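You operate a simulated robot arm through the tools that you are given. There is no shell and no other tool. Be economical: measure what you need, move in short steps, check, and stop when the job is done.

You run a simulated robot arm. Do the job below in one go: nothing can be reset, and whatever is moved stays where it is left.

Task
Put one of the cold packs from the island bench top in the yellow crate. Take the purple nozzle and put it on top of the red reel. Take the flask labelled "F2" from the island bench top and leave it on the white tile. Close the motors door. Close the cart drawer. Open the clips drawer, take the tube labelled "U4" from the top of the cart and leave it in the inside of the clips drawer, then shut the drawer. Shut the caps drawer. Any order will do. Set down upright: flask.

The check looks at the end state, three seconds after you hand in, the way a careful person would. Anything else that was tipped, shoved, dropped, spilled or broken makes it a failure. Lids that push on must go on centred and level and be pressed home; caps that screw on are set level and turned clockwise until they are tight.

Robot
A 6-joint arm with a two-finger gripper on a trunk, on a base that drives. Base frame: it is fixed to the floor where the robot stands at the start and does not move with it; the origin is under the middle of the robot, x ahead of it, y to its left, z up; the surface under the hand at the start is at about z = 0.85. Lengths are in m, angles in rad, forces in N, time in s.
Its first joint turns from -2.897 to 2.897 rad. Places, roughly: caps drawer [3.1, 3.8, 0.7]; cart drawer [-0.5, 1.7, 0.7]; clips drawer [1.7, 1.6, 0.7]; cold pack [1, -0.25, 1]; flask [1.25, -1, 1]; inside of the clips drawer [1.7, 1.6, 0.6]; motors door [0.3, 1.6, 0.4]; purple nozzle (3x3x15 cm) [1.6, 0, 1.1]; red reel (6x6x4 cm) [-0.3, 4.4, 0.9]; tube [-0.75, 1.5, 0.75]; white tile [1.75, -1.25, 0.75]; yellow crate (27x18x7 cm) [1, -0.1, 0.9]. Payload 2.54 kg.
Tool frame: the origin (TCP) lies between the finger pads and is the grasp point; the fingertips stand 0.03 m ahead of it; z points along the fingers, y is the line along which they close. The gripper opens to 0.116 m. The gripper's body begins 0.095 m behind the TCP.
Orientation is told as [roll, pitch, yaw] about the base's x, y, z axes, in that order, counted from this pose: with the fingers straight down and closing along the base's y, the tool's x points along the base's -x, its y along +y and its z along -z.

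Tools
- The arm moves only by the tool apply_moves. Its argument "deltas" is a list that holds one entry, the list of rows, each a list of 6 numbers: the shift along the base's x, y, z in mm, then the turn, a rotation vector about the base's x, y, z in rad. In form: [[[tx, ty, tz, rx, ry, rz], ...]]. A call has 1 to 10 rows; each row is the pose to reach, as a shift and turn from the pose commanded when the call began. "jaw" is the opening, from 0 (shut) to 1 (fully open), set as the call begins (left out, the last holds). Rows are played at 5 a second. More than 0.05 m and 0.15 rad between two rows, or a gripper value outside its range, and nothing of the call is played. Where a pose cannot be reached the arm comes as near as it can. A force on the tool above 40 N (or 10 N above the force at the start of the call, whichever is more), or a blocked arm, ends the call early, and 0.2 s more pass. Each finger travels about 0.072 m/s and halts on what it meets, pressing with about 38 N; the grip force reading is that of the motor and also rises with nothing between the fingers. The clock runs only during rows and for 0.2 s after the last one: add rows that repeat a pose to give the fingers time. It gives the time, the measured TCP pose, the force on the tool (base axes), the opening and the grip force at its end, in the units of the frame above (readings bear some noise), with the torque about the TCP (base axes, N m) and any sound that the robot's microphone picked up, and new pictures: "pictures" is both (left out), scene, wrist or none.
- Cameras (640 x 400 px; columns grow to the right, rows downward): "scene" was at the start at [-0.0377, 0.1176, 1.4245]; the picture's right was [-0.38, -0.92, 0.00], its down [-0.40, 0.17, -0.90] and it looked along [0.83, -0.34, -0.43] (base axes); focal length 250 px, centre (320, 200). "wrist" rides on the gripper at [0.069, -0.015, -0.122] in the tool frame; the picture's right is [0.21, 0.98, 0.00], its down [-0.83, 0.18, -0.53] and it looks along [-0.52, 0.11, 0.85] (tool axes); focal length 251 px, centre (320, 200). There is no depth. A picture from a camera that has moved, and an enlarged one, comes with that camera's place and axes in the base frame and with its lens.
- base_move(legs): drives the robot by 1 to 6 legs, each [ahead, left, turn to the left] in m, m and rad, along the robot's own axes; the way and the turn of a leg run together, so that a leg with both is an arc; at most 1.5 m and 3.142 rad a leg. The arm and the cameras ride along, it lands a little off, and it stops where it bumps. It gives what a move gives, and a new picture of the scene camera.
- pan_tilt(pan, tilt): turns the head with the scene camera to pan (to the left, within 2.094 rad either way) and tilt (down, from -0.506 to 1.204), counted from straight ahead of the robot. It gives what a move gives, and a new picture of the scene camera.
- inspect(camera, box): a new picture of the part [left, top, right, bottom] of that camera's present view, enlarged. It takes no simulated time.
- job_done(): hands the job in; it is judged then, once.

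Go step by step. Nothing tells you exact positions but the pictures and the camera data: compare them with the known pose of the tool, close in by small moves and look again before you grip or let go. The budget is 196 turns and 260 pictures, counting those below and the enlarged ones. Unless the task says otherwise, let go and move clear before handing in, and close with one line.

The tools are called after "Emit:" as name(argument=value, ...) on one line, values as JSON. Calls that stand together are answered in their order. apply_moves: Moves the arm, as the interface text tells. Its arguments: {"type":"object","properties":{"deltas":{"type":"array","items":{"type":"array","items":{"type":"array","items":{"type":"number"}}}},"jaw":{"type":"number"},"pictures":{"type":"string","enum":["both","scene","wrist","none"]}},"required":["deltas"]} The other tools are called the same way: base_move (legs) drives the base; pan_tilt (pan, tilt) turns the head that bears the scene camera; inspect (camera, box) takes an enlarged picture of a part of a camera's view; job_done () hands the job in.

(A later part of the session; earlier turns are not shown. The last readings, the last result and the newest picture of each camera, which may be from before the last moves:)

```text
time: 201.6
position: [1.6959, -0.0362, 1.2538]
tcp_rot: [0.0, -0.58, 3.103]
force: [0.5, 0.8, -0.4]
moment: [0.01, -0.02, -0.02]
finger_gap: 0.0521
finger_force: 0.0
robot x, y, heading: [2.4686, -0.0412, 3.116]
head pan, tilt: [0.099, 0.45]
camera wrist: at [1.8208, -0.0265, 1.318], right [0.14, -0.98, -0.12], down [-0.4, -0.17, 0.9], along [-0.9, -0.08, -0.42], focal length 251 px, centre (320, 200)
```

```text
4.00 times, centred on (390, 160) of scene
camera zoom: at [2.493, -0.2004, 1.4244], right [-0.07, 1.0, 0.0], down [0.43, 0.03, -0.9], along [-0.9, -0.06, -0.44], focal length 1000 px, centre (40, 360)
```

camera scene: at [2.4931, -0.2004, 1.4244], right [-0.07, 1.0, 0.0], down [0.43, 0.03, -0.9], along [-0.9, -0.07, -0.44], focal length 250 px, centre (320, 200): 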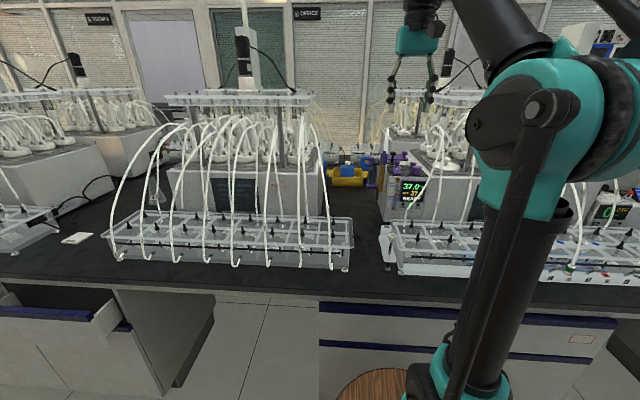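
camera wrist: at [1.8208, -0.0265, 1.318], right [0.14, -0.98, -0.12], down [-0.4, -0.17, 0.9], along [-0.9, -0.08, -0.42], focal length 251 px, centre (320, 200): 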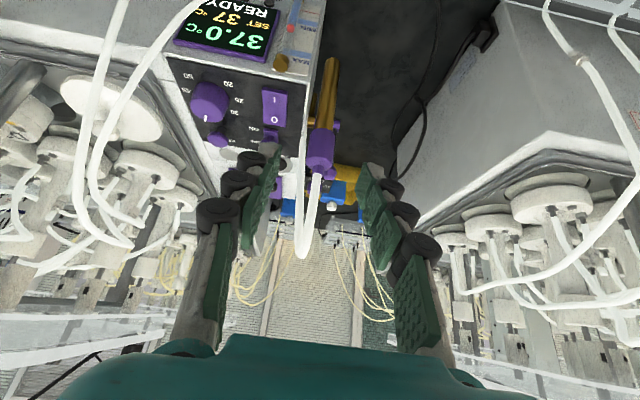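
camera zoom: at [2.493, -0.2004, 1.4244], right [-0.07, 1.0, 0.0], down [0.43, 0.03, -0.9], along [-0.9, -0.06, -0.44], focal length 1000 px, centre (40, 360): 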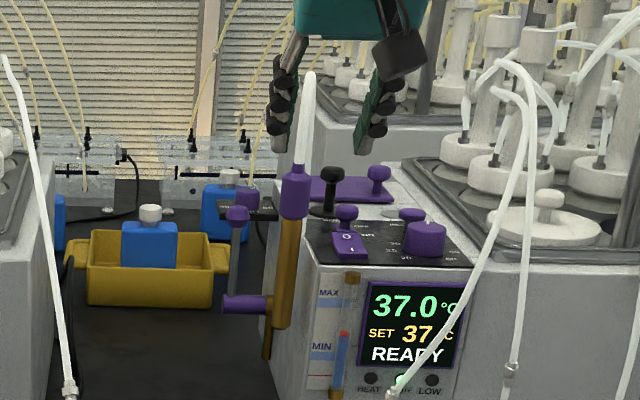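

The hose arches narrowly above the cap and down its block side. I'll move in with the pads around the purple/gold joint and check.

Emit:
apply_moves(deltas=[[[-22, -1, -33, 0, 0, 0], [-44, -2, -66, 0, 0, 0], [-64, -2, -95, 0, 0, 0], [-80, -2, -116, 0, 0, 0], [-86, -2, -122, 0, 0, 0], [-86, -2, -122, 0, 0, 0]]], pictures="wrist")

Emit:
inspect(camera="wrist", box=[200, 60, 440, 260])

Emit:
inspect(camera="scene", box=[330, 110, 450, 210])

```text
time: 202.7
position: [1.62, -0.0385, 1.1405]
tcp_rot: [-0.003, -0.584, 3.104]
force: [5.0, 5.2, 22.8]
moment: [0.9, -0.06, -0.21]
finger_gap: 0.0617
finger_force: 6.2
robot x, y, heading: [2.4712, -0.0443, 3.117]
head pan, tilt: [0.099, 0.45]
stopped in row 5: the force on the tool passed its limit at 52 N (the readings are from after the stop); the commanded pose is now the measured one
camera wrist: at [1.7457, -0.0291, 1.2054], right [0.14, -0.98, -0.12], down [-0.4, -0.17, 0.9], along [-0.9, -0.08, -0.42], focal length 251 px, centre (320, 200)
```

wrist: 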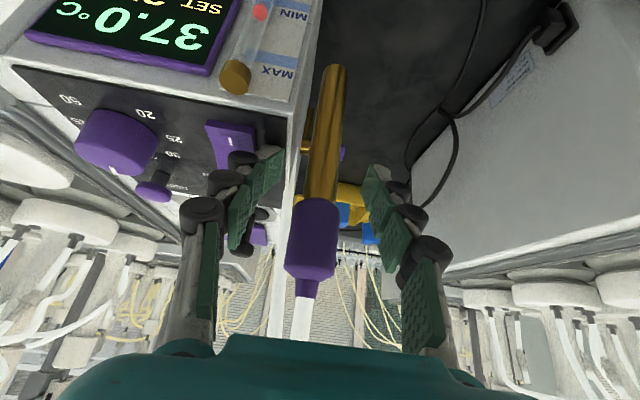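

```text
2.00 times, centred on (320, 160) of wrist
camera zoom: at [1.7457, -0.0291, 1.2054], right [0.14, -0.98, -0.12], down [-0.4, -0.17, 0.9], along [-0.9, -0.08, -0.42], focal length 503 px, centre (320, 280)
```

zoom: 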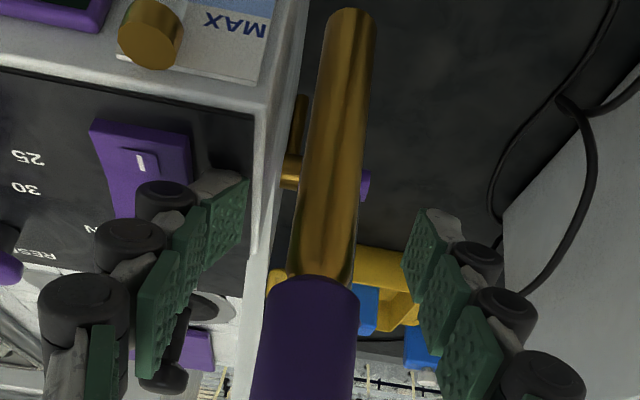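

```text
4.00 times, centred on (390, 160) of scene
camera zoom: at [2.4942, -0.2, 1.4245], right [-0.07, 1.0, 0.0], down [0.43, 0.03, -0.9], along [-0.9, -0.06, -0.43], focal length 1000 px, centre (40, 360)
```

zoom: 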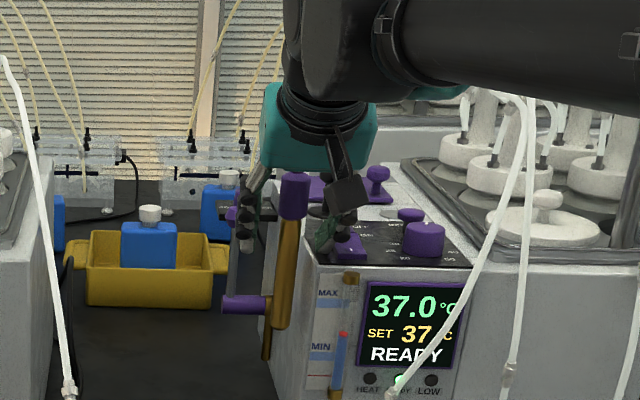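

A finger rested on the block's raised front, so I'll lift 25 mm to grip the purple cap itself and then close.

Emit:
apply_moves(deltas=[[[0, 0, 10, 0, 0, 0], [0, 0, 25, 0, 0, 0], [0, 0, 25, 0, 0, 0]]], jaw=0.45, pictures="none")

Emit:
apply_moves(deltas=[[[0, 0, 0, 0, 0, 0], [0, 0, 0, 0, 0, 0], [0, 0, 0, 0, 0, 0], [0, 0, 0, 0, 0, 0]]], jaw=0.1, pictures="wrist")

Emit:
inspect(camera="scene", box=[330, 110, 450, 210])

```text
time: 203.4
position: [1.6199, -0.0418, 1.1647]
tcp_rot: [-0.001, -0.58, 3.104]
force: [-0.3, -0.2, 0.0]
moment: [0.01, 0.0, -0.01]
finger_gap: 0.0524
finger_force: 0.1
robot x, y, heading: [2.4727, -0.0448, 3.112]
head pan, tilt: [0.099, 0.45]
```

```text
time: 204.4
position: [1.6202, -0.041, 1.1637]
tcp_rot: [-0.003, -0.582, 3.106]
force: [0.2, 0.9, 1.0]
moment: [0.1, 0.05, 0.0]
finger_gap: 0.0242
finger_force: 38.0
robot x, y, heading: [2.4749, -0.0429, 3.11]
head pan, tilt: [0.099, 0.45]
camera wrist: at [1.7454, -0.0308, 1.229], right [0.14, -0.98, -0.12], down [-0.4, -0.17, 0.9], along [-0.9, -0.08, -0.42], focal length 251 px, centre (320, 200)
```

wrist: 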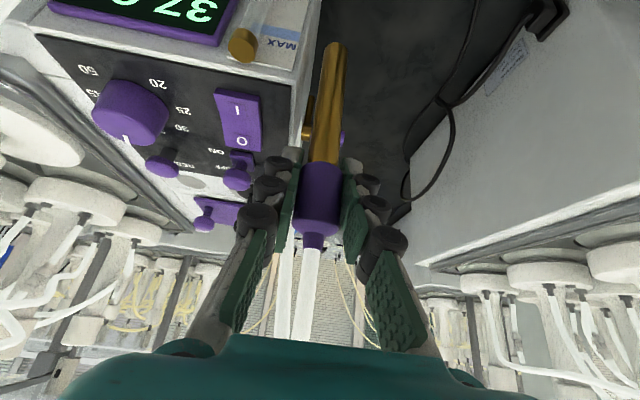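

```text
4.00 times, centred on (390, 160) of scene
camera zoom: at [2.4931, -0.2003, 1.4245], right [-0.07, 1.0, 0.0], down [0.43, 0.03, -0.9], along [-0.9, -0.06, -0.44], focal length 1000 px, centre (40, 360)
```

zoom: 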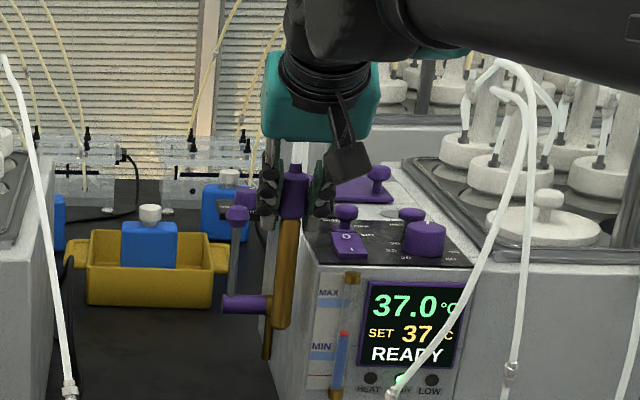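

The cap is gripped at 24 mm. I'll lift gently and watch the force and hose.

Emit:
apply_moves(deltas=[[[0, 0, 5, 0, 0, 0], [0, 0, 12, 0, 0, 0], [0, 0, 20, 0, 0, 0], [0, 0, 20, 0, 0, 0]]], pictures="wrist")

Emit:
inspect(camera="scene", box=[330, 110, 450, 210])

```text
time: 205.4
position: [1.6205, -0.0406, 1.1851]
tcp_rot: [-0.003, -0.582, 3.105]
force: [-0.1, 0.1, -0.2]
moment: [-0.04, 0.0, 0.01]
finger_gap: 0.024
finger_force: 38.1
robot x, y, heading: [2.472, -0.0423, 3.113]
head pan, tilt: [0.099, 0.45]
camera wrist: at [1.7449, -0.0305, 1.2496], right [0.14, -0.98, -0.12], down [-0.4, -0.17, 0.9], along [-0.9, -0.08, -0.42], focal length 251 px, centre (320, 200)
```

wrist: 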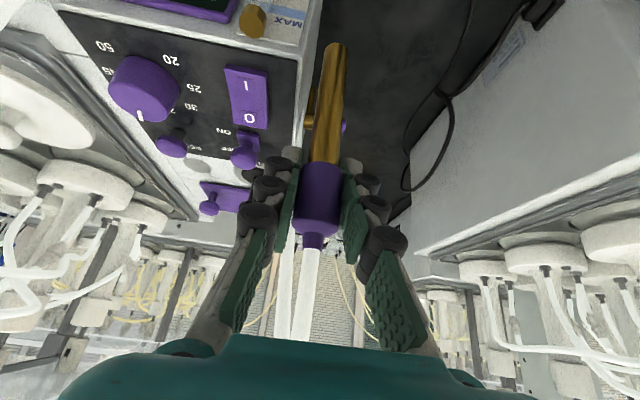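

```text
4.00 times, centred on (390, 160) of scene
camera zoom: at [2.493, -0.2003, 1.4245], right [-0.07, 1.0, 0.0], down [0.43, 0.03, -0.9], along [-0.9, -0.06, -0.44], focal length 1000 px, centre (40, 360)
```

zoom: 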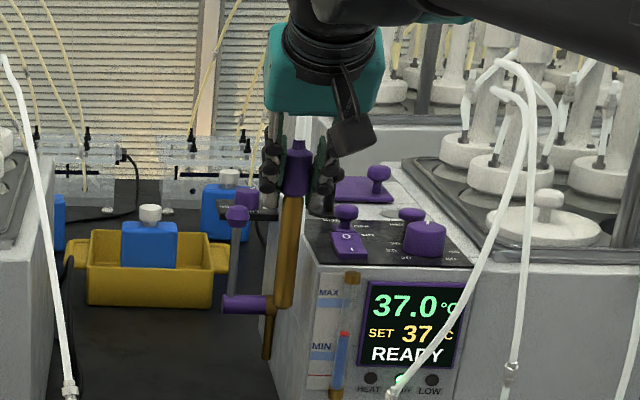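

It lifts freely with no pull. I'll raise it clear of the holder.

Emit:
apply_moves(deltas=[[[0, 0, 30, 0, 0, 0], [0, 0, 60, 0, 0, 0], [0, 0, 95, 0, 0, 0], [0, 0, 130, 0, 0, 0], [20, 0, 150, 0, 0, 0], [20, 0, 150, 0, 0, 0]]], pictures="both")

Emit:
inspect(camera="scene", box=[330, 50, 490, 210])

```text
time: 206.8
position: [1.6423, -0.0398, 1.3333]
tcp_rot: [-0.002, -0.582, 3.105]
force: [-0.1, 0.4, -1.1]
moment: [0.0, 0.02, -0.01]
finger_gap: 0.024
finger_force: 37.7
robot x, y, heading: [2.474, -0.0446, 3.113]
head pan, tilt: [0.099, 0.45]
camera scene: at [2.493, -0.2003, 1.4245], right [-0.07, 1.0, 0.0], down [0.43, 0.03, -0.9], along [-0.9, -0.06, -0.44], focal length 250 px, centre (320, 200)
camera wrist: at [1.7666, -0.0303, 1.3982], right [0.14, -0.98, -0.12], down [-0.4, -0.17, 0.9], along [-0.9, -0.08, -0.42], focal length 251 px, centre (320, 200)
```

scene: 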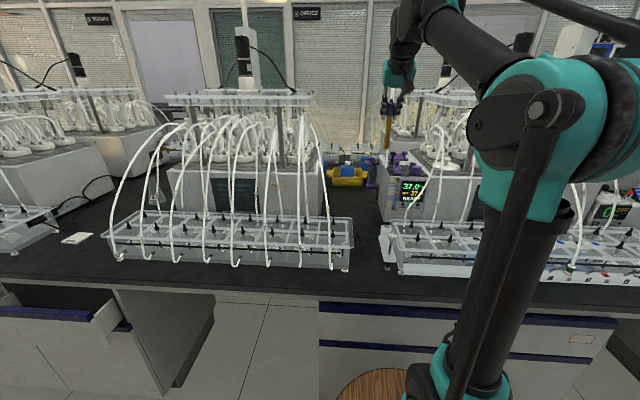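
wrist: 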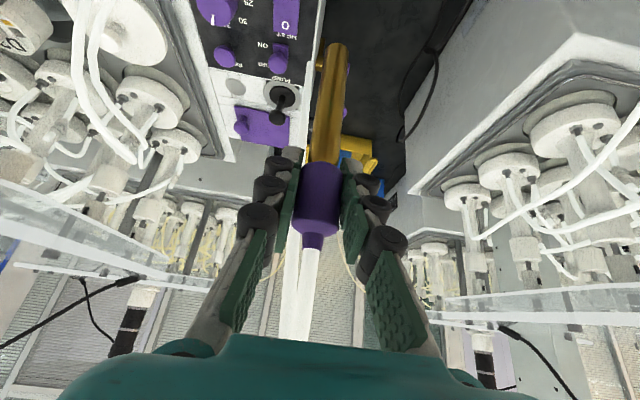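

```text
2.50 times, centred on (410, 130) of scene
camera zoom: at [2.493, -0.2003, 1.4245], right [-0.07, 1.0, 0.0], down [0.43, 0.03, -0.9], along [-0.9, -0.06, -0.44], focal length 625 px, centre (95, 375)
```

zoom: 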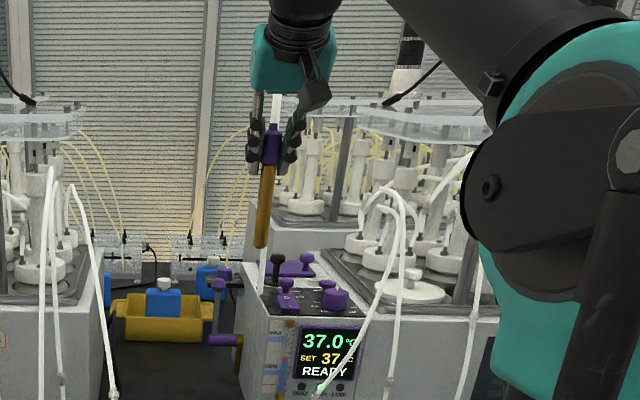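

The nozzle is out; a hose still trails behind it. I'll retract over the aisle slowly and check for tension.

Emit:
apply_moves(deltas=[[[40, 0, 0, 0, 0, 0], [80, 0, 0, 0, 0, 0], [120, 0, 0, 0, 0, 0], [160, 0, 0, 0, 0, 0], [200, 0, 0, 0, 0, 0], [240, 0, 0, 0, 0, 0], [280, 0, 0, 0, 0, 0]]], pictures="wrist")

Emit:
pan_tilt(pan=0.0, tilt=0.3)

```text
time: 208.4
position: [1.9226, -0.0433, 1.3344]
tcp_rot: [-0.001, -0.578, 3.107]
force: [-0.4, 0.4, -2.1]
moment: [0.0, -0.06, 0.02]
finger_gap: 0.0244
finger_force: 37.4
robot x, y, heading: [2.4722, -0.0412, 3.113]
head pan, tilt: [0.099, 0.45]
camera wrist: at [2.0471, -0.0327, 1.3988], right [0.14, -0.98, -0.12], down [-0.4, -0.17, 0.9], along [-0.9, -0.08, -0.42], focal length 251 px, centre (320, 200)
```

wrist: 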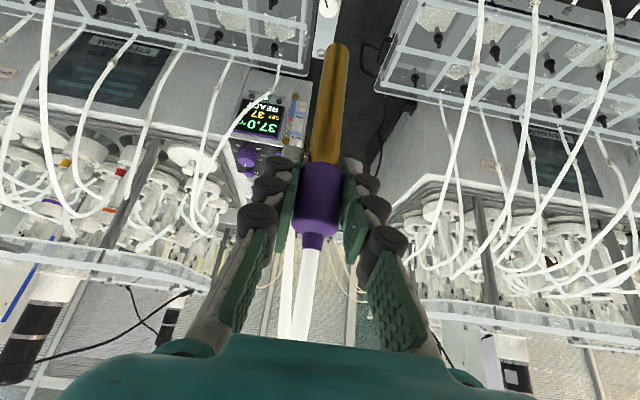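

```text
time: 209.2
position: [1.923, -0.0423, 1.3348]
tcp_rot: [-0.001, -0.58, 3.103]
force: [-1.0, -0.3, -1.8]
moment: [0.05, 0.03, -0.02]
finger_gap: 0.0241
finger_force: 37.9
robot x, y, heading: [2.4692, -0.042, 3.117]
head pan, tilt: [0.0, 0.3]
camera scene: at [2.4914, -0.1912, 1.4383], right [0.03, 1.0, 0.0], down [0.3, -0.01, -0.96], along [-0.95, 0.03, -0.3], focal length 250 px, centre (320, 200)
```

scene: 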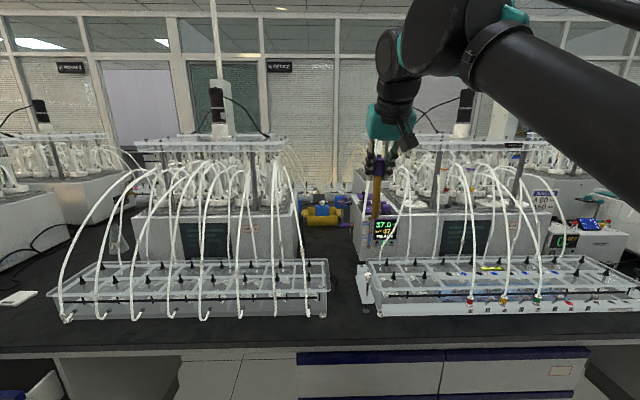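

Emit:
inspect(camera="scene", box=[330, 80, 460, 260])

```text
2.22 times, centred on (395, 170) of scene
camera zoom: at [2.4914, -0.1912, 1.4383], right [0.03, 1.0, 0.0], down [0.3, -0.01, -0.96], along [-0.95, 0.03, -0.3], focal length 556 px, centre (153, 267)
```

zoom: 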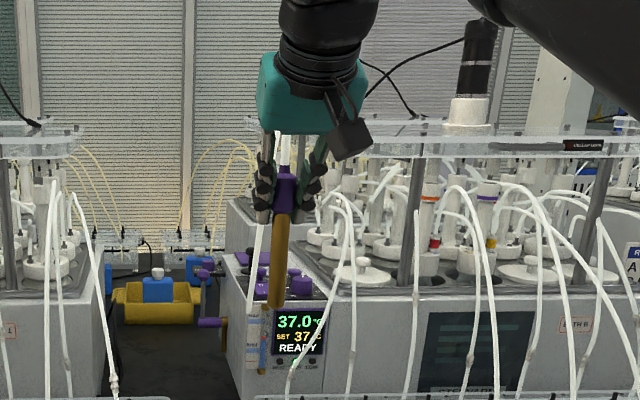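

Emit:
apply_moves(deltas=[[[30, 20, 20, 0, 0, 0], [60, 50, 40, 0, 0, 0], [90, 85, 50, 0, 0, 0], [120, 125, 50, 0, 0, 0], [140, 165, 50, 0, 0, 0], [140, 165, 50, 0, 0, 0]]], pictures="scene")

Emit:
inspect(camera="scene", box=[360, 40, 600, 240])

```text
time: 210.6
position: [2.0594, 0.1257, 1.3856]
tcp_rot: [-0.001, -0.579, 3.105]
force: [1.2, 0.3, -1.8]
moment: [0.0, 0.02, 0.02]
finger_gap: 0.024
finger_force: 38.2
robot x, y, heading: [2.4734, -0.0445, 3.119]
head pan, tilt: [0.0, 0.3]
camera scene: at [2.4916, -0.1912, 1.4384], right [0.03, 1.0, 0.0], down [0.3, -0.01, -0.96], along [-0.95, 0.03, -0.3], focal length 250 px, centre (320, 200)
```

scene: 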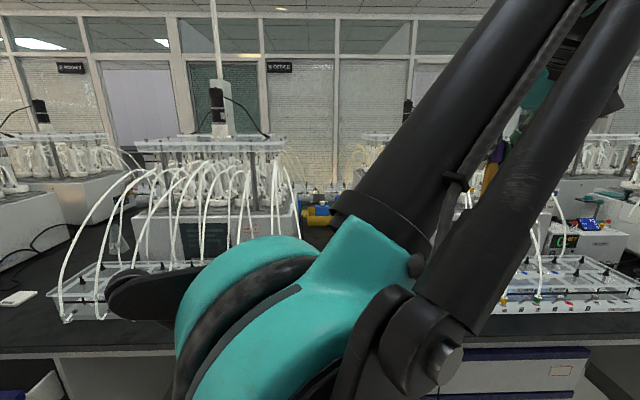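

```text
2.00 times, centred on (480, 140) of scene
camera zoom: at [2.4916, -0.1912, 1.4384], right [0.03, 1.0, 0.0], down [0.3, -0.01, -0.96], along [-0.95, 0.03, -0.3], focal length 500 px, centre (0, 320)
```

zoom: 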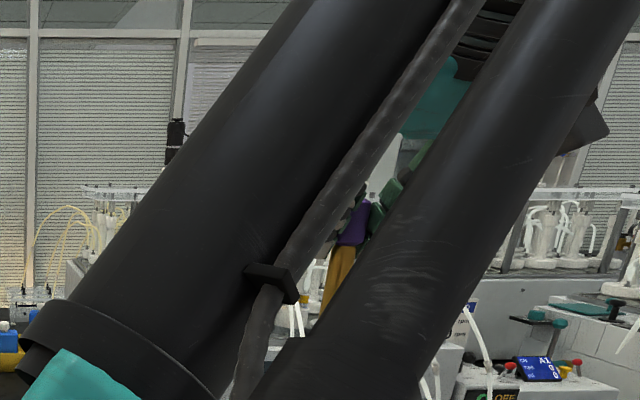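

Emit:
apply_moves(deltas=[[[0, -45, 0, 0, 0, 0], [0, -90, 0, 0, 0, 0], [0, -135, 0, 0, 0, 0], [0, -180, 0, 0, 0, 0], [0, -225, 0, 0, 0, 0], [0, -270, 0, 0, 0, 0], [0, -315, 0, 0, 0, 0], [0, -350, 0, 0, 0, 0], [0, -350, 0, 0, 0, 0]]], pictures="scene")

Emit:
inspect(camera="scene", box=[230, 80, 420, 300])

```text
time: 212.6
position: [2.0625, -0.2257, 1.3835]
tcp_rot: [-0.001, -0.581, 3.096]
force: [6.6, -4.2, -1.2]
moment: [0.24, 0.45, -0.15]
finger_gap: 0.0244
finger_force: 38.1
robot x, y, heading: [2.4727, -0.0386, 3.114]
head pan, tilt: [0.0, 0.3]
camera scene: at [2.4917, -0.1914, 1.4383], right [0.03, 1.0, 0.0], down [0.3, -0.01, -0.96], along [-0.95, 0.03, -0.3], focal length 250 px, centre (320, 200)
```

scene: 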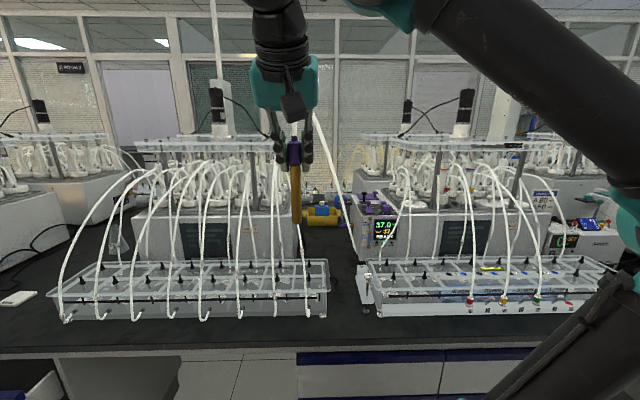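

```text
1.82 times, centred on (325, 190) of scene
camera zoom: at [2.4917, -0.1914, 1.4383], right [0.03, 1.0, 0.0], down [0.3, -0.01, -0.96], along [-0.95, 0.03, -0.3], focal length 454 px, centre (311, 218)
```

zoom: 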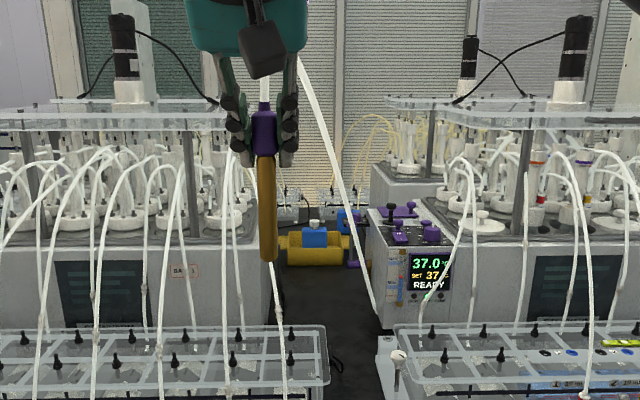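

The hose is a real tether to the block. I'll test gently whether it pays out or pulls off.

Emit:
apply_moves(deltas=[[[15, 0, 0, 0, 0, 0], [30, 0, 0, 0, 0, 0], [45, 0, 0, 0, 0, 0], [60, 0, 0, 0, 0, 0], [60, 0, 0, 0, 0, 0]]], pictures="scene")

Emit:
inspect(camera="scene", box=[230, 80, 420, 300])

```text
time: 213.8
position: [2.1209, -0.2264, 1.3826]
tcp_rot: [-0.001, -0.582, 3.105]
force: [-0.4, 0.7, -1.5]
moment: [0.02, -0.01, -0.03]
finger_gap: 0.0239
finger_force: 37.7
robot x, y, heading: [2.4712, -0.0449, 3.115]
head pan, tilt: [0.0, 0.3]
camera scene: at [2.4914, -0.1912, 1.4384], right [0.03, 1.0, 0.0], down [0.3, -0.01, -0.96], along [-0.95, 0.03, -0.3], focal length 250 px, centre (320, 200)
```

scene: 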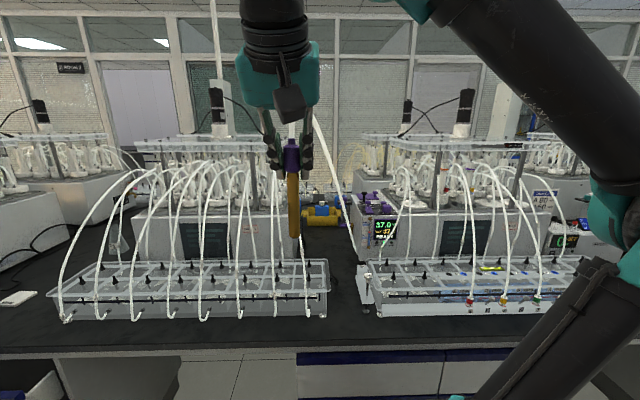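

```text
1.82 times, centred on (325, 190) of scene
camera zoom: at [2.4914, -0.1912, 1.4384], right [0.03, 1.0, 0.0], down [0.3, -0.01, -0.96], along [-0.95, 0.03, -0.3], focal length 454 px, centre (311, 218)
```

zoom: 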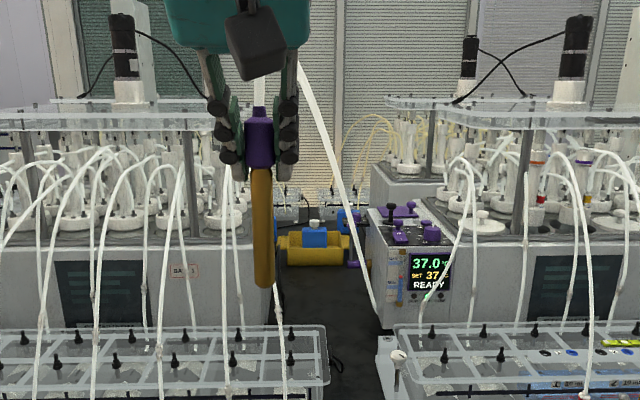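

No tension at all; the hose just pays out. I'll centre the nozzle and begin driving north in short legs, watching the force.

Emit:
apply_moves(deltas=[[[-15, 45, 5, 0, 0, 0], [-30, 90, 10, 0, 0, 0], [-45, 135, 10, 0, 0, 0], [-60, 180, 10, 0, 0, 0], [-60, 180, 10, 0, 0, 0]]], pictures="none")

Emit:
base_move(legs=[[0, 0, -1.545]])

```text
time: 214.9
position: [2.0602, -0.0475, 1.3938]
tcp_rot: [-0.002, -0.582, 3.107]
force: [1.2, -0.4, -0.9]
moment: [0.0, -0.01, -0.03]
finger_gap: 0.0243
finger_force: 37.9
robot x, y, heading: [2.4691, -0.0413, 3.111]
head pan, tilt: [0.0, 0.3]
```

```text
time: 219.0
position: [2.444, 0.3673, 1.3937]
tcp_rot: [-0.002, -0.581, 1.593]
force: [-1.0, 0.0, -2.0]
moment: [-0.01, -0.01, -0.02]
finger_gap: 0.024
finger_force: 37.7
robot x, y, heading: [2.4727, -0.0426, 1.605]
head pan, tilt: [0.0, 0.3]
camera scene: at [2.3199, -0.0717, 1.4384], right [1.0, 0.03, 0.0], down [0.01, -0.3, -0.96], along [-0.03, 0.95, -0.3], focal length 250 px, centre (320, 200)
```

scene: 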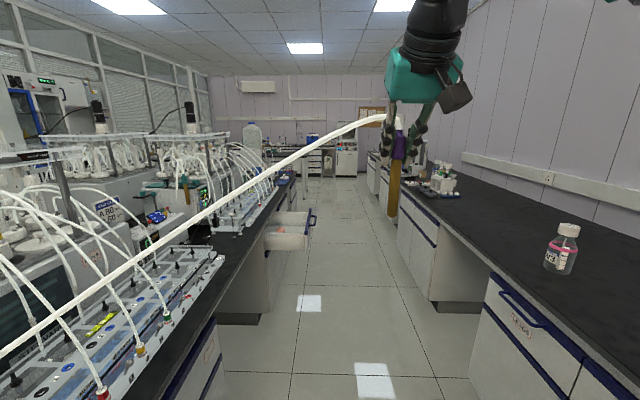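

The hose stretches freely without load. I'll continue north, keeping clear of the open drawer.

Emit:
base_move(legs=[[0.4, -0.17, -0.035]])

Emit:
base_move(legs=[[0.6, 0, 0]])

```text
time: 221.7
position: [2.6239, 0.7675, 1.3935]
tcp_rot: [-0.002, -0.58, 1.56]
force: [-0.8, 0.4, -1.6]
moment: [0.01, -0.02, -0.02]
finger_gap: 0.0242
finger_force: 37.8
robot x, y, heading: [2.6427, 0.3573, 1.568]
head pan, tilt: [0.0, 0.3]
camera scene: at [2.4862, 0.3336, 1.4384], right [1.0, 0.0, 0.0], down [0.0, -0.3, -0.96], along [0.0, 0.96, -0.3], focal length 250 px, centre (320, 200)
```

scene: 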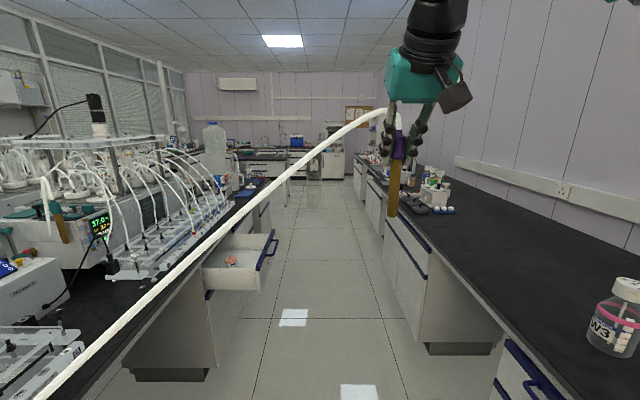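

```text
time: 225.1
position: [2.6254, 1.3699, 1.3937]
tcp_rot: [-0.002, -0.582, 1.559]
force: [0.0, -0.1, -1.2]
moment: [-0.02, 0.0, 0.0]
finger_gap: 0.0243
finger_force: 37.7
robot x, y, heading: [2.6444, 0.9617, 1.567]
head pan, tilt: [0.0, 0.3]
camera scene: at [2.4872, 0.9356, 1.4384], right [1.0, 0.0, 0.0], down [0.0, -0.3, -0.96], along [0.0, 0.96, -0.3], focal length 250 px, centre (320, 200)
```

scene: 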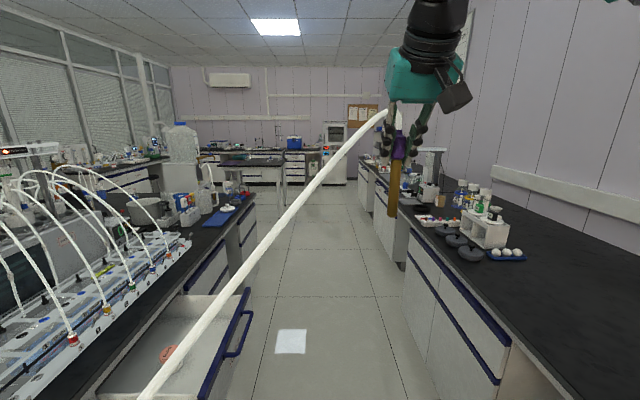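

Emit:
base_move(legs=[[1.35, 0, 0], [1.35, 0, 0], [0, 0, 1.571]])

```text
time: 242.3
position: [2.2696, 3.7361, 1.3933]
tcp_rot: [-0.001, -0.582, 3.083]
force: [-0.2, -0.2, -1.6]
moment: [0.01, -0.07, 0.01]
finger_gap: 0.0239
finger_force: 38.5
robot x, y, heading: [2.6833, 3.7253, 3.092]
head pan, tilt: [0.0, 0.3]
camera scene: at [2.6973, 3.5809, 1.4384], right [0.05, 1.0, 0.0], down [0.3, -0.01, -0.96], along [-0.95, 0.05, -0.3], focal length 250 px, centre (320, 200)
```

scene: 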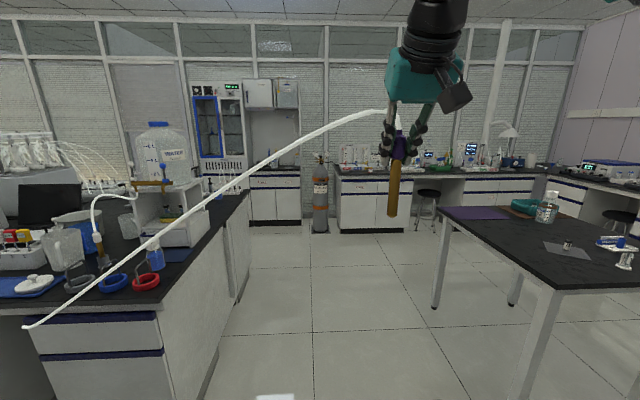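

Emit:
base_move(legs=[[1.15, 0, 0.03], [1.05, 0, 0.02]])

Emit:
pan_tilt(pan=-0.4, tilt=0.5)

```text
time: 253.1
position: [0.0763, 3.7502, 1.3931]
tcp_rot: [-0.001, -0.582, -3.13]
force: [0.1, 0.0, -1.5]
moment: [-0.02, -0.01, 0.01]
finger_gap: 0.024
finger_force: 37.8
robot x, y, heading: [0.4862, 3.7704, -3.116]
head pan, tilt: [0.0, 0.3]
camera scene: at [0.5147, 3.6276, 1.4384], right [-0.02, 1.0, 0.0], down [0.3, 0.01, -0.96], along [-0.95, -0.02, -0.3], focal length 250 px, centre (320, 200)
```

scene: 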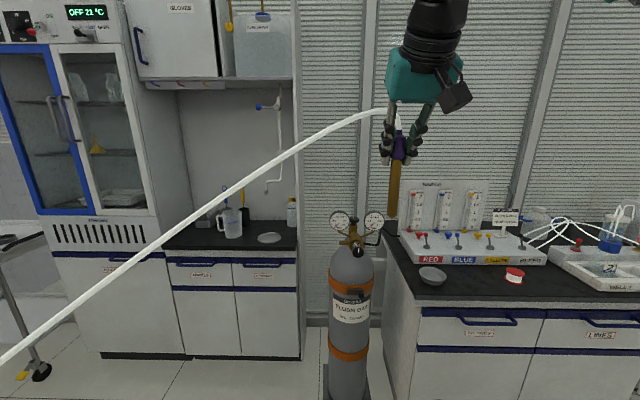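

```text
time: 254.0
position: [0.078, 3.7503, 1.3936]
tcp_rot: [-0.002, -0.58, -3.127]
force: [-0.8, 0.2, -0.6]
moment: [0.01, 0.0, 0.0]
finger_gap: 0.0238
finger_force: 38.1
robot x, y, heading: [0.4858, 3.77, -3.116]
head pan, tilt: [-0.4, 0.499]
camera scene: at [0.5235, 3.6631, 1.42], right [0.37, 0.93, 0.0], down [0.44, -0.18, -0.88], along [-0.82, 0.32, -0.48], focal length 250 px, centre (320, 200)
```

scene: 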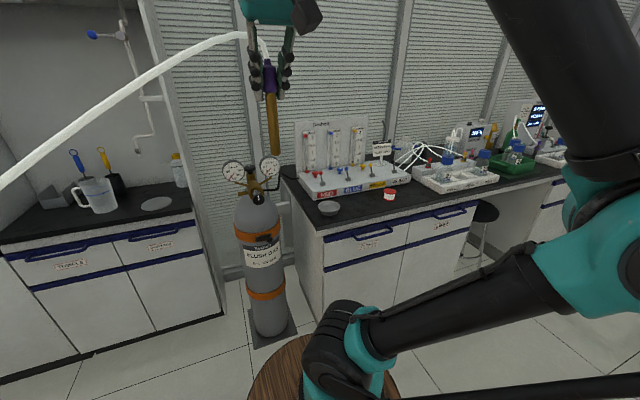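

The reel is at about (-0.33, 4.365). I'll strafe north to face it.

Emit:
base_move(legs=[[0.04, -0.58, 0]])

Emit:
pan_tilt(pan=0.0, tilt=0.5)

Emit:
inspect(camera="wrist", box=[0, 0, 640, 400])

```text
time: 257.3
position: [0.0239, 4.3417, 1.3925]
tcp_rot: [-0.001, -0.582, -3.128]
force: [-0.4, 0.3, -0.8]
moment: [0.01, 0.02, -0.01]
finger_gap: 0.0238
finger_force: 38.1
robot x, y, heading: [0.4375, 4.3625, -3.116]
head pan, tilt: [-0.4, 0.499]
camera scene: at [0.4708, 4.255, 1.42], right [0.37, 0.93, 0.0], down [0.45, -0.18, -0.88], along [-0.82, 0.32, -0.48], focal length 250 px, centre (320, 200)
```

scene: 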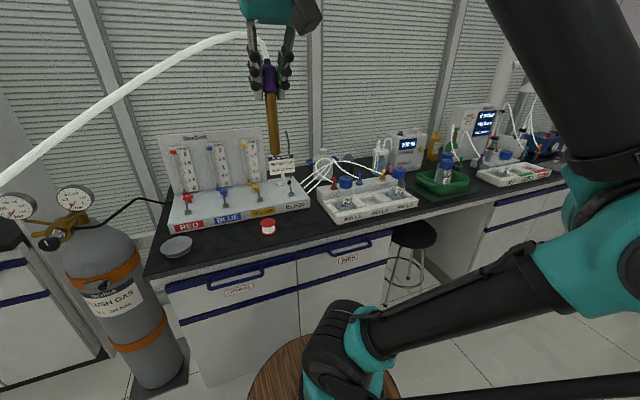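

```text
time: 258.2
position: [0.0248, 4.3414, 1.3942]
tcp_rot: [-0.002, -0.581, -3.127]
force: [-0.3, -0.1, -1.6]
moment: [0.0, -0.02, -0.03]
finger_gap: 0.0238
finger_force: 38.1
robot x, y, heading: [0.4377, 4.3639, -3.12]
head pan, tilt: [0.0, 0.499]
camera scene: at [0.4645, 4.2195, 1.42], right [-0.02, 1.0, 0.0], down [0.48, 0.01, -0.88], along [-0.88, -0.02, -0.48], focal length 250 px, centre (320, 200)
```

scene: 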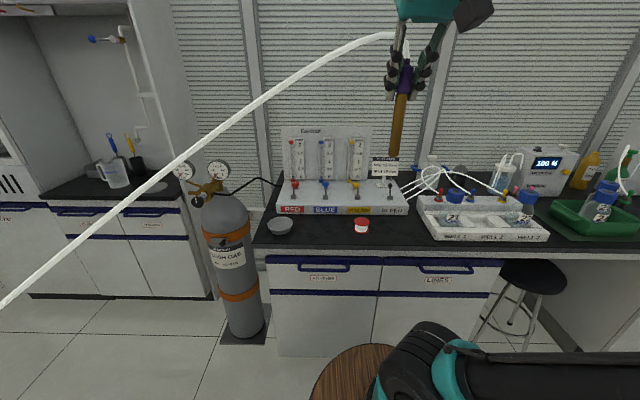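

```text
1.00 times, centred on (320, 200) of wrist (not enlarged: the box is as wide or as high as the picture)
camera zoom: at [0.1482, 4.3577, 1.4587], right [0.19, -0.97, -0.12], down [-0.4, -0.19, 0.9], along [-0.9, -0.13, -0.42], focal length 251 px, centre (320, 200)
```

zoom: 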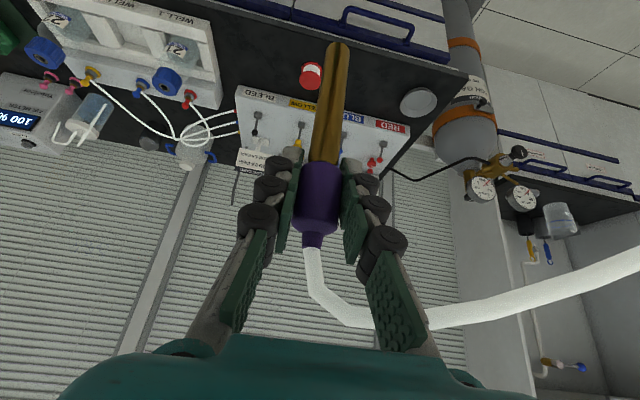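

Emit:
inspect(camera="scene", box=[335, 205, 390, 245])

Emit:
inspect(camera="wrist", box=[270, 30, 370, 110])

Emit:
inspect(camera="scene", box=[370, 30, 450, 180])

```text
10.00 times, centred on (362, 225) of scene
camera zoom: at [0.4645, 4.2195, 1.42], right [-0.02, 1.0, 0.0], down [0.48, 0.01, -0.88], along [-0.88, -0.02, -0.48], focal length 2500 px, centre (-105, -50)
```

zoom: 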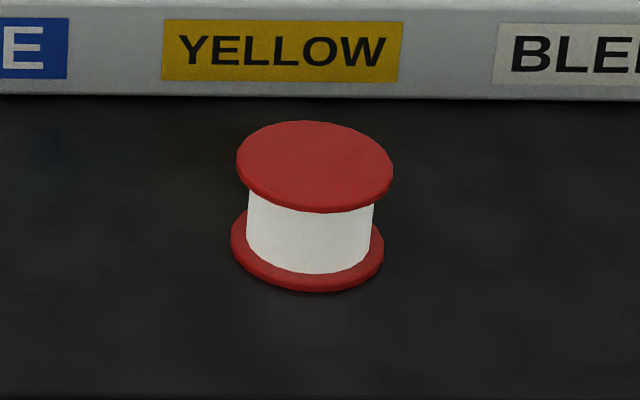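

```text
5.00 times, centred on (320, 70) of wrist
camera zoom: at [0.1482, 4.3577, 1.4587], right [0.19, -0.97, -0.12], down [-0.4, -0.19, 0.9], along [-0.9, -0.13, -0.42], focal length 1257 px, centre (320, 850)
```

zoom: 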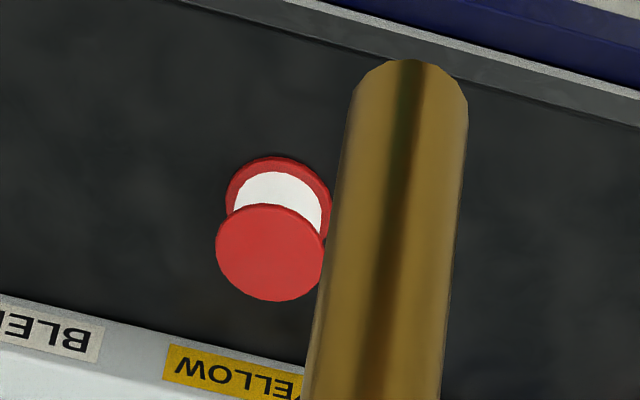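

```text
2.67 times, centred on (410, 105) of scene
camera zoom: at [0.4645, 4.2195, 1.42], right [-0.02, 1.0, 0.0], down [0.48, 0.01, -0.88], along [-0.88, -0.02, -0.48], focal length 667 px, centre (80, 453)
```

zoom: 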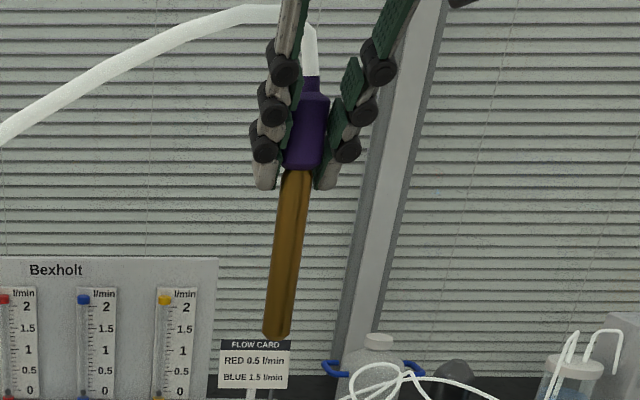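

The reel has a flat red top (z about 0.89) centred at about (-0.337, 4.359), and the nozzle hangs vertical. I'll move over the reel.

Emit:
apply_moves(deltas=[[[-36, 2, -25, 0, 0, 0], [-73, 4, -50, 0, 0, 0], [-109, 6, -75, 0, 0, 0], [-146, 8, -100, 0, 0, 0], [-182, 10, -125, 0, 0, 0], [-218, 12, -150, 0, 0, 0], [-255, 14, -175, 0, 0, 0], [-291, 15, -200, 0, 0, 0], [-328, 16, -225, 0, 0, 0], [-363, 17, -250, 0, 0, 0]]], pictures="none")

Emit:
apply_moves(deltas=[[[0, 0, -30, 0, 0, 0], [0, 0, -60, 0, 0, 0], [0, 0, -90, 0, 0, 0], [0, 0, -90, 0, 0, 0]]], pictures="both")

Emit:
inspect(camera="scene", box=[320, 130, 420, 240])

Emit:
inspect(camera="wrist", box=[270, 10, 380, 120])

```text
time: 260.4
position: [-0.337, 4.3577, 1.144]
tcp_rot: [-0.002, -0.582, -3.127]
force: [0.3, -0.2, -1.4]
moment: [0.0, 0.03, -0.02]
finger_gap: 0.0235
finger_force: 38.5
robot x, y, heading: [0.435, 4.3628, -3.115]
head pan, tilt: [0.0, 0.499]
```

```text
time: 261.4
position: [-0.3396, 4.3585, 1.0541]
tcp_rot: [-0.002, -0.581, -3.126]
force: [-0.2, 0.4, -0.6]
moment: [0.01, 0.0, -0.02]
finger_gap: 0.0239
finger_force: 38.5
robot x, y, heading: [0.4372, 4.3667, -3.121]
head pan, tilt: [0.0, 0.499]
camera scene: at [0.4644, 4.2194, 1.42], right [-0.02, 1.0, 0.0], down [0.48, 0.01, -0.88], along [-0.88, -0.02, -0.48], focal length 250 px, centre (320, 200)
camera wrist: at [-0.2154, 4.3743, 1.1194], right [0.19, -0.97, -0.12], down [-0.4, -0.19, 0.9], along [-0.9, -0.13, -0.42], focal length 251 px, centre (320, 200)
```

scene: 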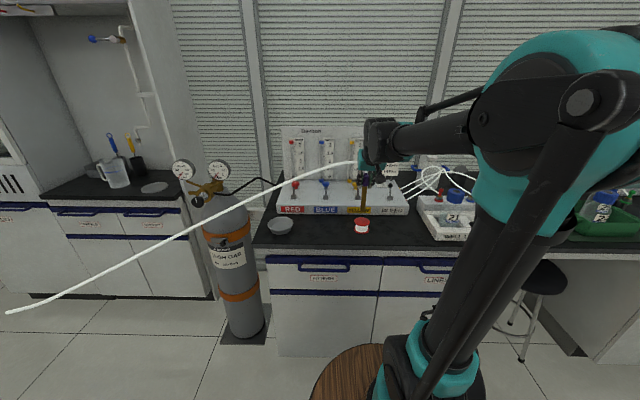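
wrist: 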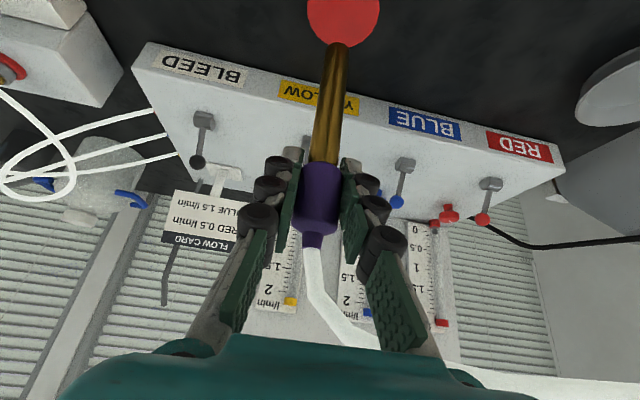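

```text
3.64 times, centred on (370, 185) of scene
camera zoom: at [0.4644, 4.2194, 1.42], right [-0.02, 1.0, 0.0], down [0.48, 0.01, -0.88], along [-0.88, -0.02, -0.48], focal length 909 px, centre (138, 254)
```

zoom: 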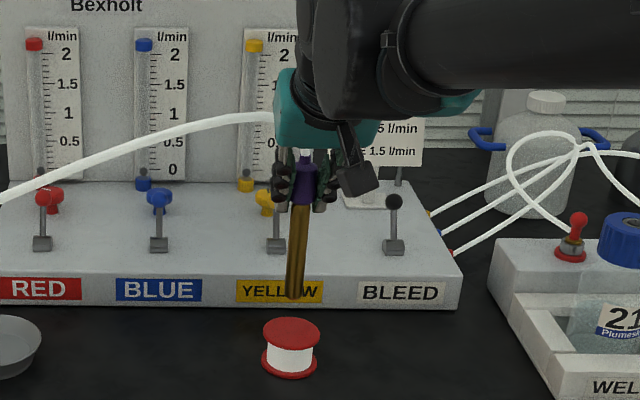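

```text
3.64 times, centred on (325, 65) of wrist
camera zoom: at [-0.2154, 4.3743, 1.1194], right [0.19, -0.97, -0.12], down [-0.4, -0.19, 0.9], along [-0.9, -0.13, -0.42], focal length 914 px, centre (302, 691)
```

zoom: 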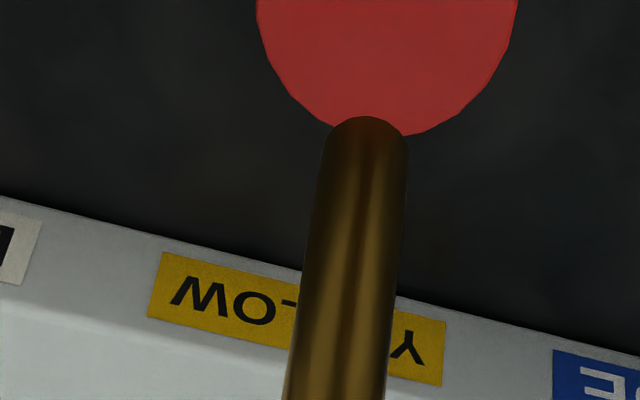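

The nozzle bottom is at z about 0.933, right over the reel centre. I'll lower slowly to contact.

Emit:
apply_moves(deltas=[[[0, 0, -20, 0, 0, 0], [0, 0, -32, 0, 0, 0], [0, 0, -37, 0, 0, 0], [0, 0, -39, 0, 0, 0], [0, 0, -41, 0, 0, 0], [0, 0, -41, 0, 0, 0]]], pictures="none")

```text
time: 262.8
position: [-0.3389, 4.3565, 1.013]
tcp_rot: [-0.001, -0.582, -3.126]
force: [-2.2, -1.7, 24.9]
moment: [-0.12, 0.48, -0.05]
finger_gap: 0.0235
finger_force: 37.9
robot x, y, heading: [0.4352, 4.3655, -3.118]
head pan, tilt: [0.0, 0.499]
```

Contact at 25 N. I'll ease off 1 mm and look before releasing.

Emit:
apply_moves(deltas=[[[0, 0, 1, 0, 0, 0], [0, 0, 1, 0, 0, 0]]], pictures="none")

Emit:
inspect(camera="scene", box=[320, 140, 420, 240])

Emit:
inspect(camera="wrist", box=[270, 10, 380, 120])

```text
time: 263.4
position: [-0.3381, 4.357, 1.0126]
tcp_rot: [-0.003, -0.581, -3.129]
force: [0.7, 0.2, 2.6]
moment: [-0.02, 0.11, 0.01]
finger_gap: 0.0236
finger_force: 37.9
robot x, y, heading: [0.4364, 4.3643, -3.121]
head pan, tilt: [0.0, 0.499]
```

```text
4.00 times, centred on (370, 190) of scene
camera zoom: at [0.4645, 4.2194, 1.42], right [-0.02, 1.0, 0.0], down [0.48, 0.01, -0.88], along [-0.88, -0.02, -0.48], focal length 1000 px, centre (120, 240)
```

zoom: 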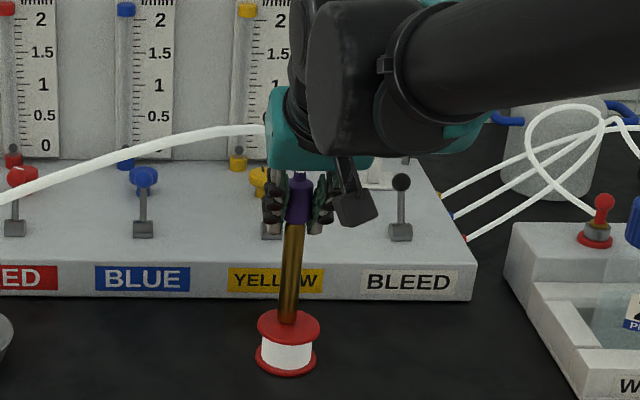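

```text
3.64 times, centred on (325, 65) of wrist
camera zoom: at [-0.2147, 4.3741, 1.0786], right [0.19, -0.97, -0.12], down [-0.4, -0.19, 0.9], along [-0.9, -0.13, -0.42], focal length 914 px, centre (302, 691)
```

zoom: 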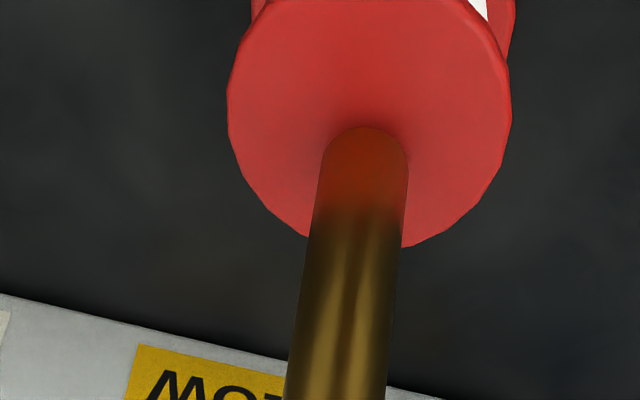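

The nozzle stands centred on the reel. I'll release and back off along the tool axis.

Emit:
apply_moves(deltas=[[[0, 0, 0, 0, 0, 0], [0, 0, 0, 0, 0, 0], [0, 0, 0, 0, 0, 0]]], jaw=0.5, pictures="wrist")

Emit:
apply_moves(deltas=[[[8, 0, 12, 0, 0, 0], [16, 0, 24, 0, 0, 0], [28, 0, 42, 0, 0, 0], [45, 0, 66, 0, 0, 0], [65, 0, 95, 0, 0, 0], [85, 0, 125, 0, 0, 0]]], pictures="both")

```text
time: 264.2
position: [-0.3399, 4.3575, 1.0134]
tcp_rot: [-0.003, -0.581, -3.127]
force: [0.1, -0.2, -0.6]
moment: [0.03, 0.03, 0.0]
finger_gap: 0.0581
finger_force: 0.1
robot x, y, heading: [0.4319, 4.3637, -3.12]
head pan, tilt: [0.0, 0.499]
camera wrist: at [-0.2151, 4.3741, 1.0789], right [0.19, -0.97, -0.12], down [-0.4, -0.19, 0.9], along [-0.9, -0.13, -0.42], focal length 251 px, centre (320, 200)
```

wrist: 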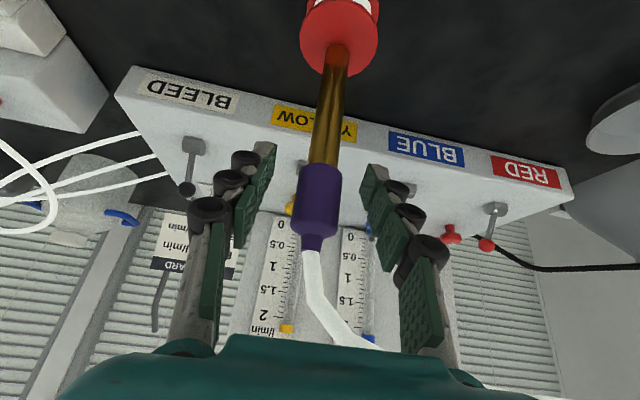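

```text
time: 265.6
position: [-0.2546, 4.3576, 1.1381]
tcp_rot: [-0.002, -0.58, -3.127]
force: [-0.1, 0.1, 0.2]
moment: [-0.01, -0.02, -0.03]
finger_gap: 0.058
finger_force: 0.0
robot x, y, heading: [0.4354, 4.366, -3.121]
head pan, tilt: [0.0, 0.499]
camera scene: at [0.4643, 4.2194, 1.42], right [-0.02, 1.0, 0.0], down [0.48, 0.01, -0.88], along [-0.88, -0.02, -0.48], focal length 250 px, centre (320, 200)
camera wrist: at [-0.1301, 4.3729, 1.2043], right [0.19, -0.97, -0.12], down [-0.4, -0.19, 0.9], along [-0.9, -0.13, -0.42], focal length 251 px, centre (320, 200)
```

scene: 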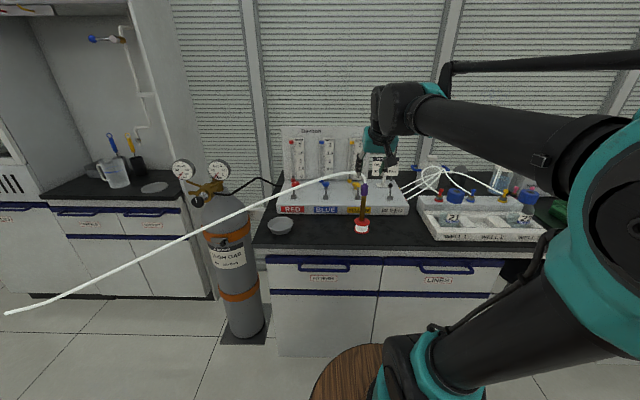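
wrist: 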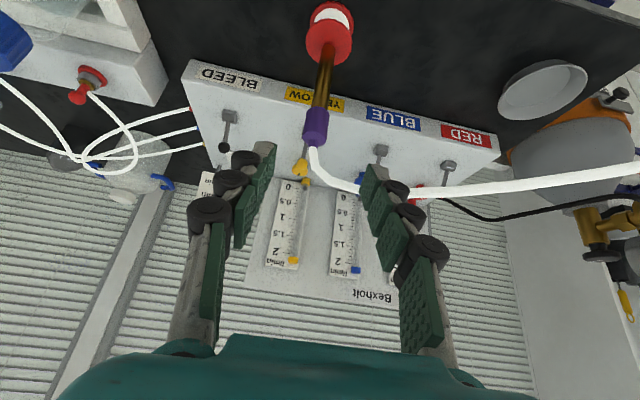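

The nozzle is standing on the reel. Next is tube U4: I'll stow the arm and drive back down the west aisle.

Emit:
apply_moves(deltas=[[[30, 0, 35, 0, 0, 0], [60, 0, 70, 0, 0, 0], [95, 0, 100, 0, 0, 0], [130, 0, 130, 0, 0, 0], [165, 0, 160, 0, 0, 0], [200, 0, 190, 0, 0, 0], [235, 0, 220, 0, 0, 0], [270, 0, 250, 0, 0, 0]]], pictures="scene")

```text
time: 267.4
position: [0.0161, 4.3594, 1.3879]
tcp_rot: [-0.003, -0.581, -3.128]
force: [-0.5, -0.6, 1.1]
moment: [0.06, -0.02, -0.03]
finger_gap: 0.058
finger_force: 0.0
robot x, y, heading: [0.4339, 4.3648, -3.118]
head pan, tilt: [0.0, 0.499]
camera scene: at [0.4644, 4.2191, 1.42], right [-0.02, 1.0, 0.0], down [0.48, 0.01, -0.88], along [-0.88, -0.02, -0.48], focal length 250 px, centre (320, 200)
```

scene: 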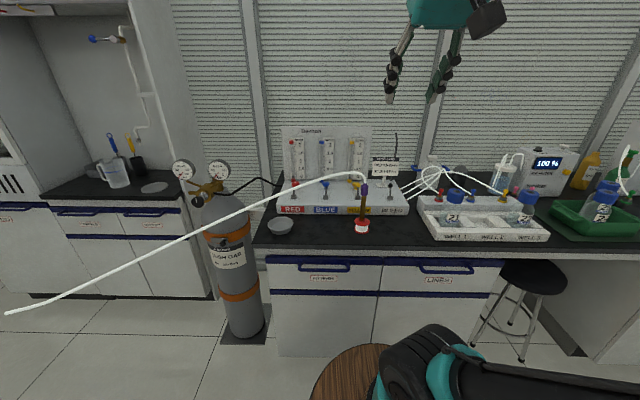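

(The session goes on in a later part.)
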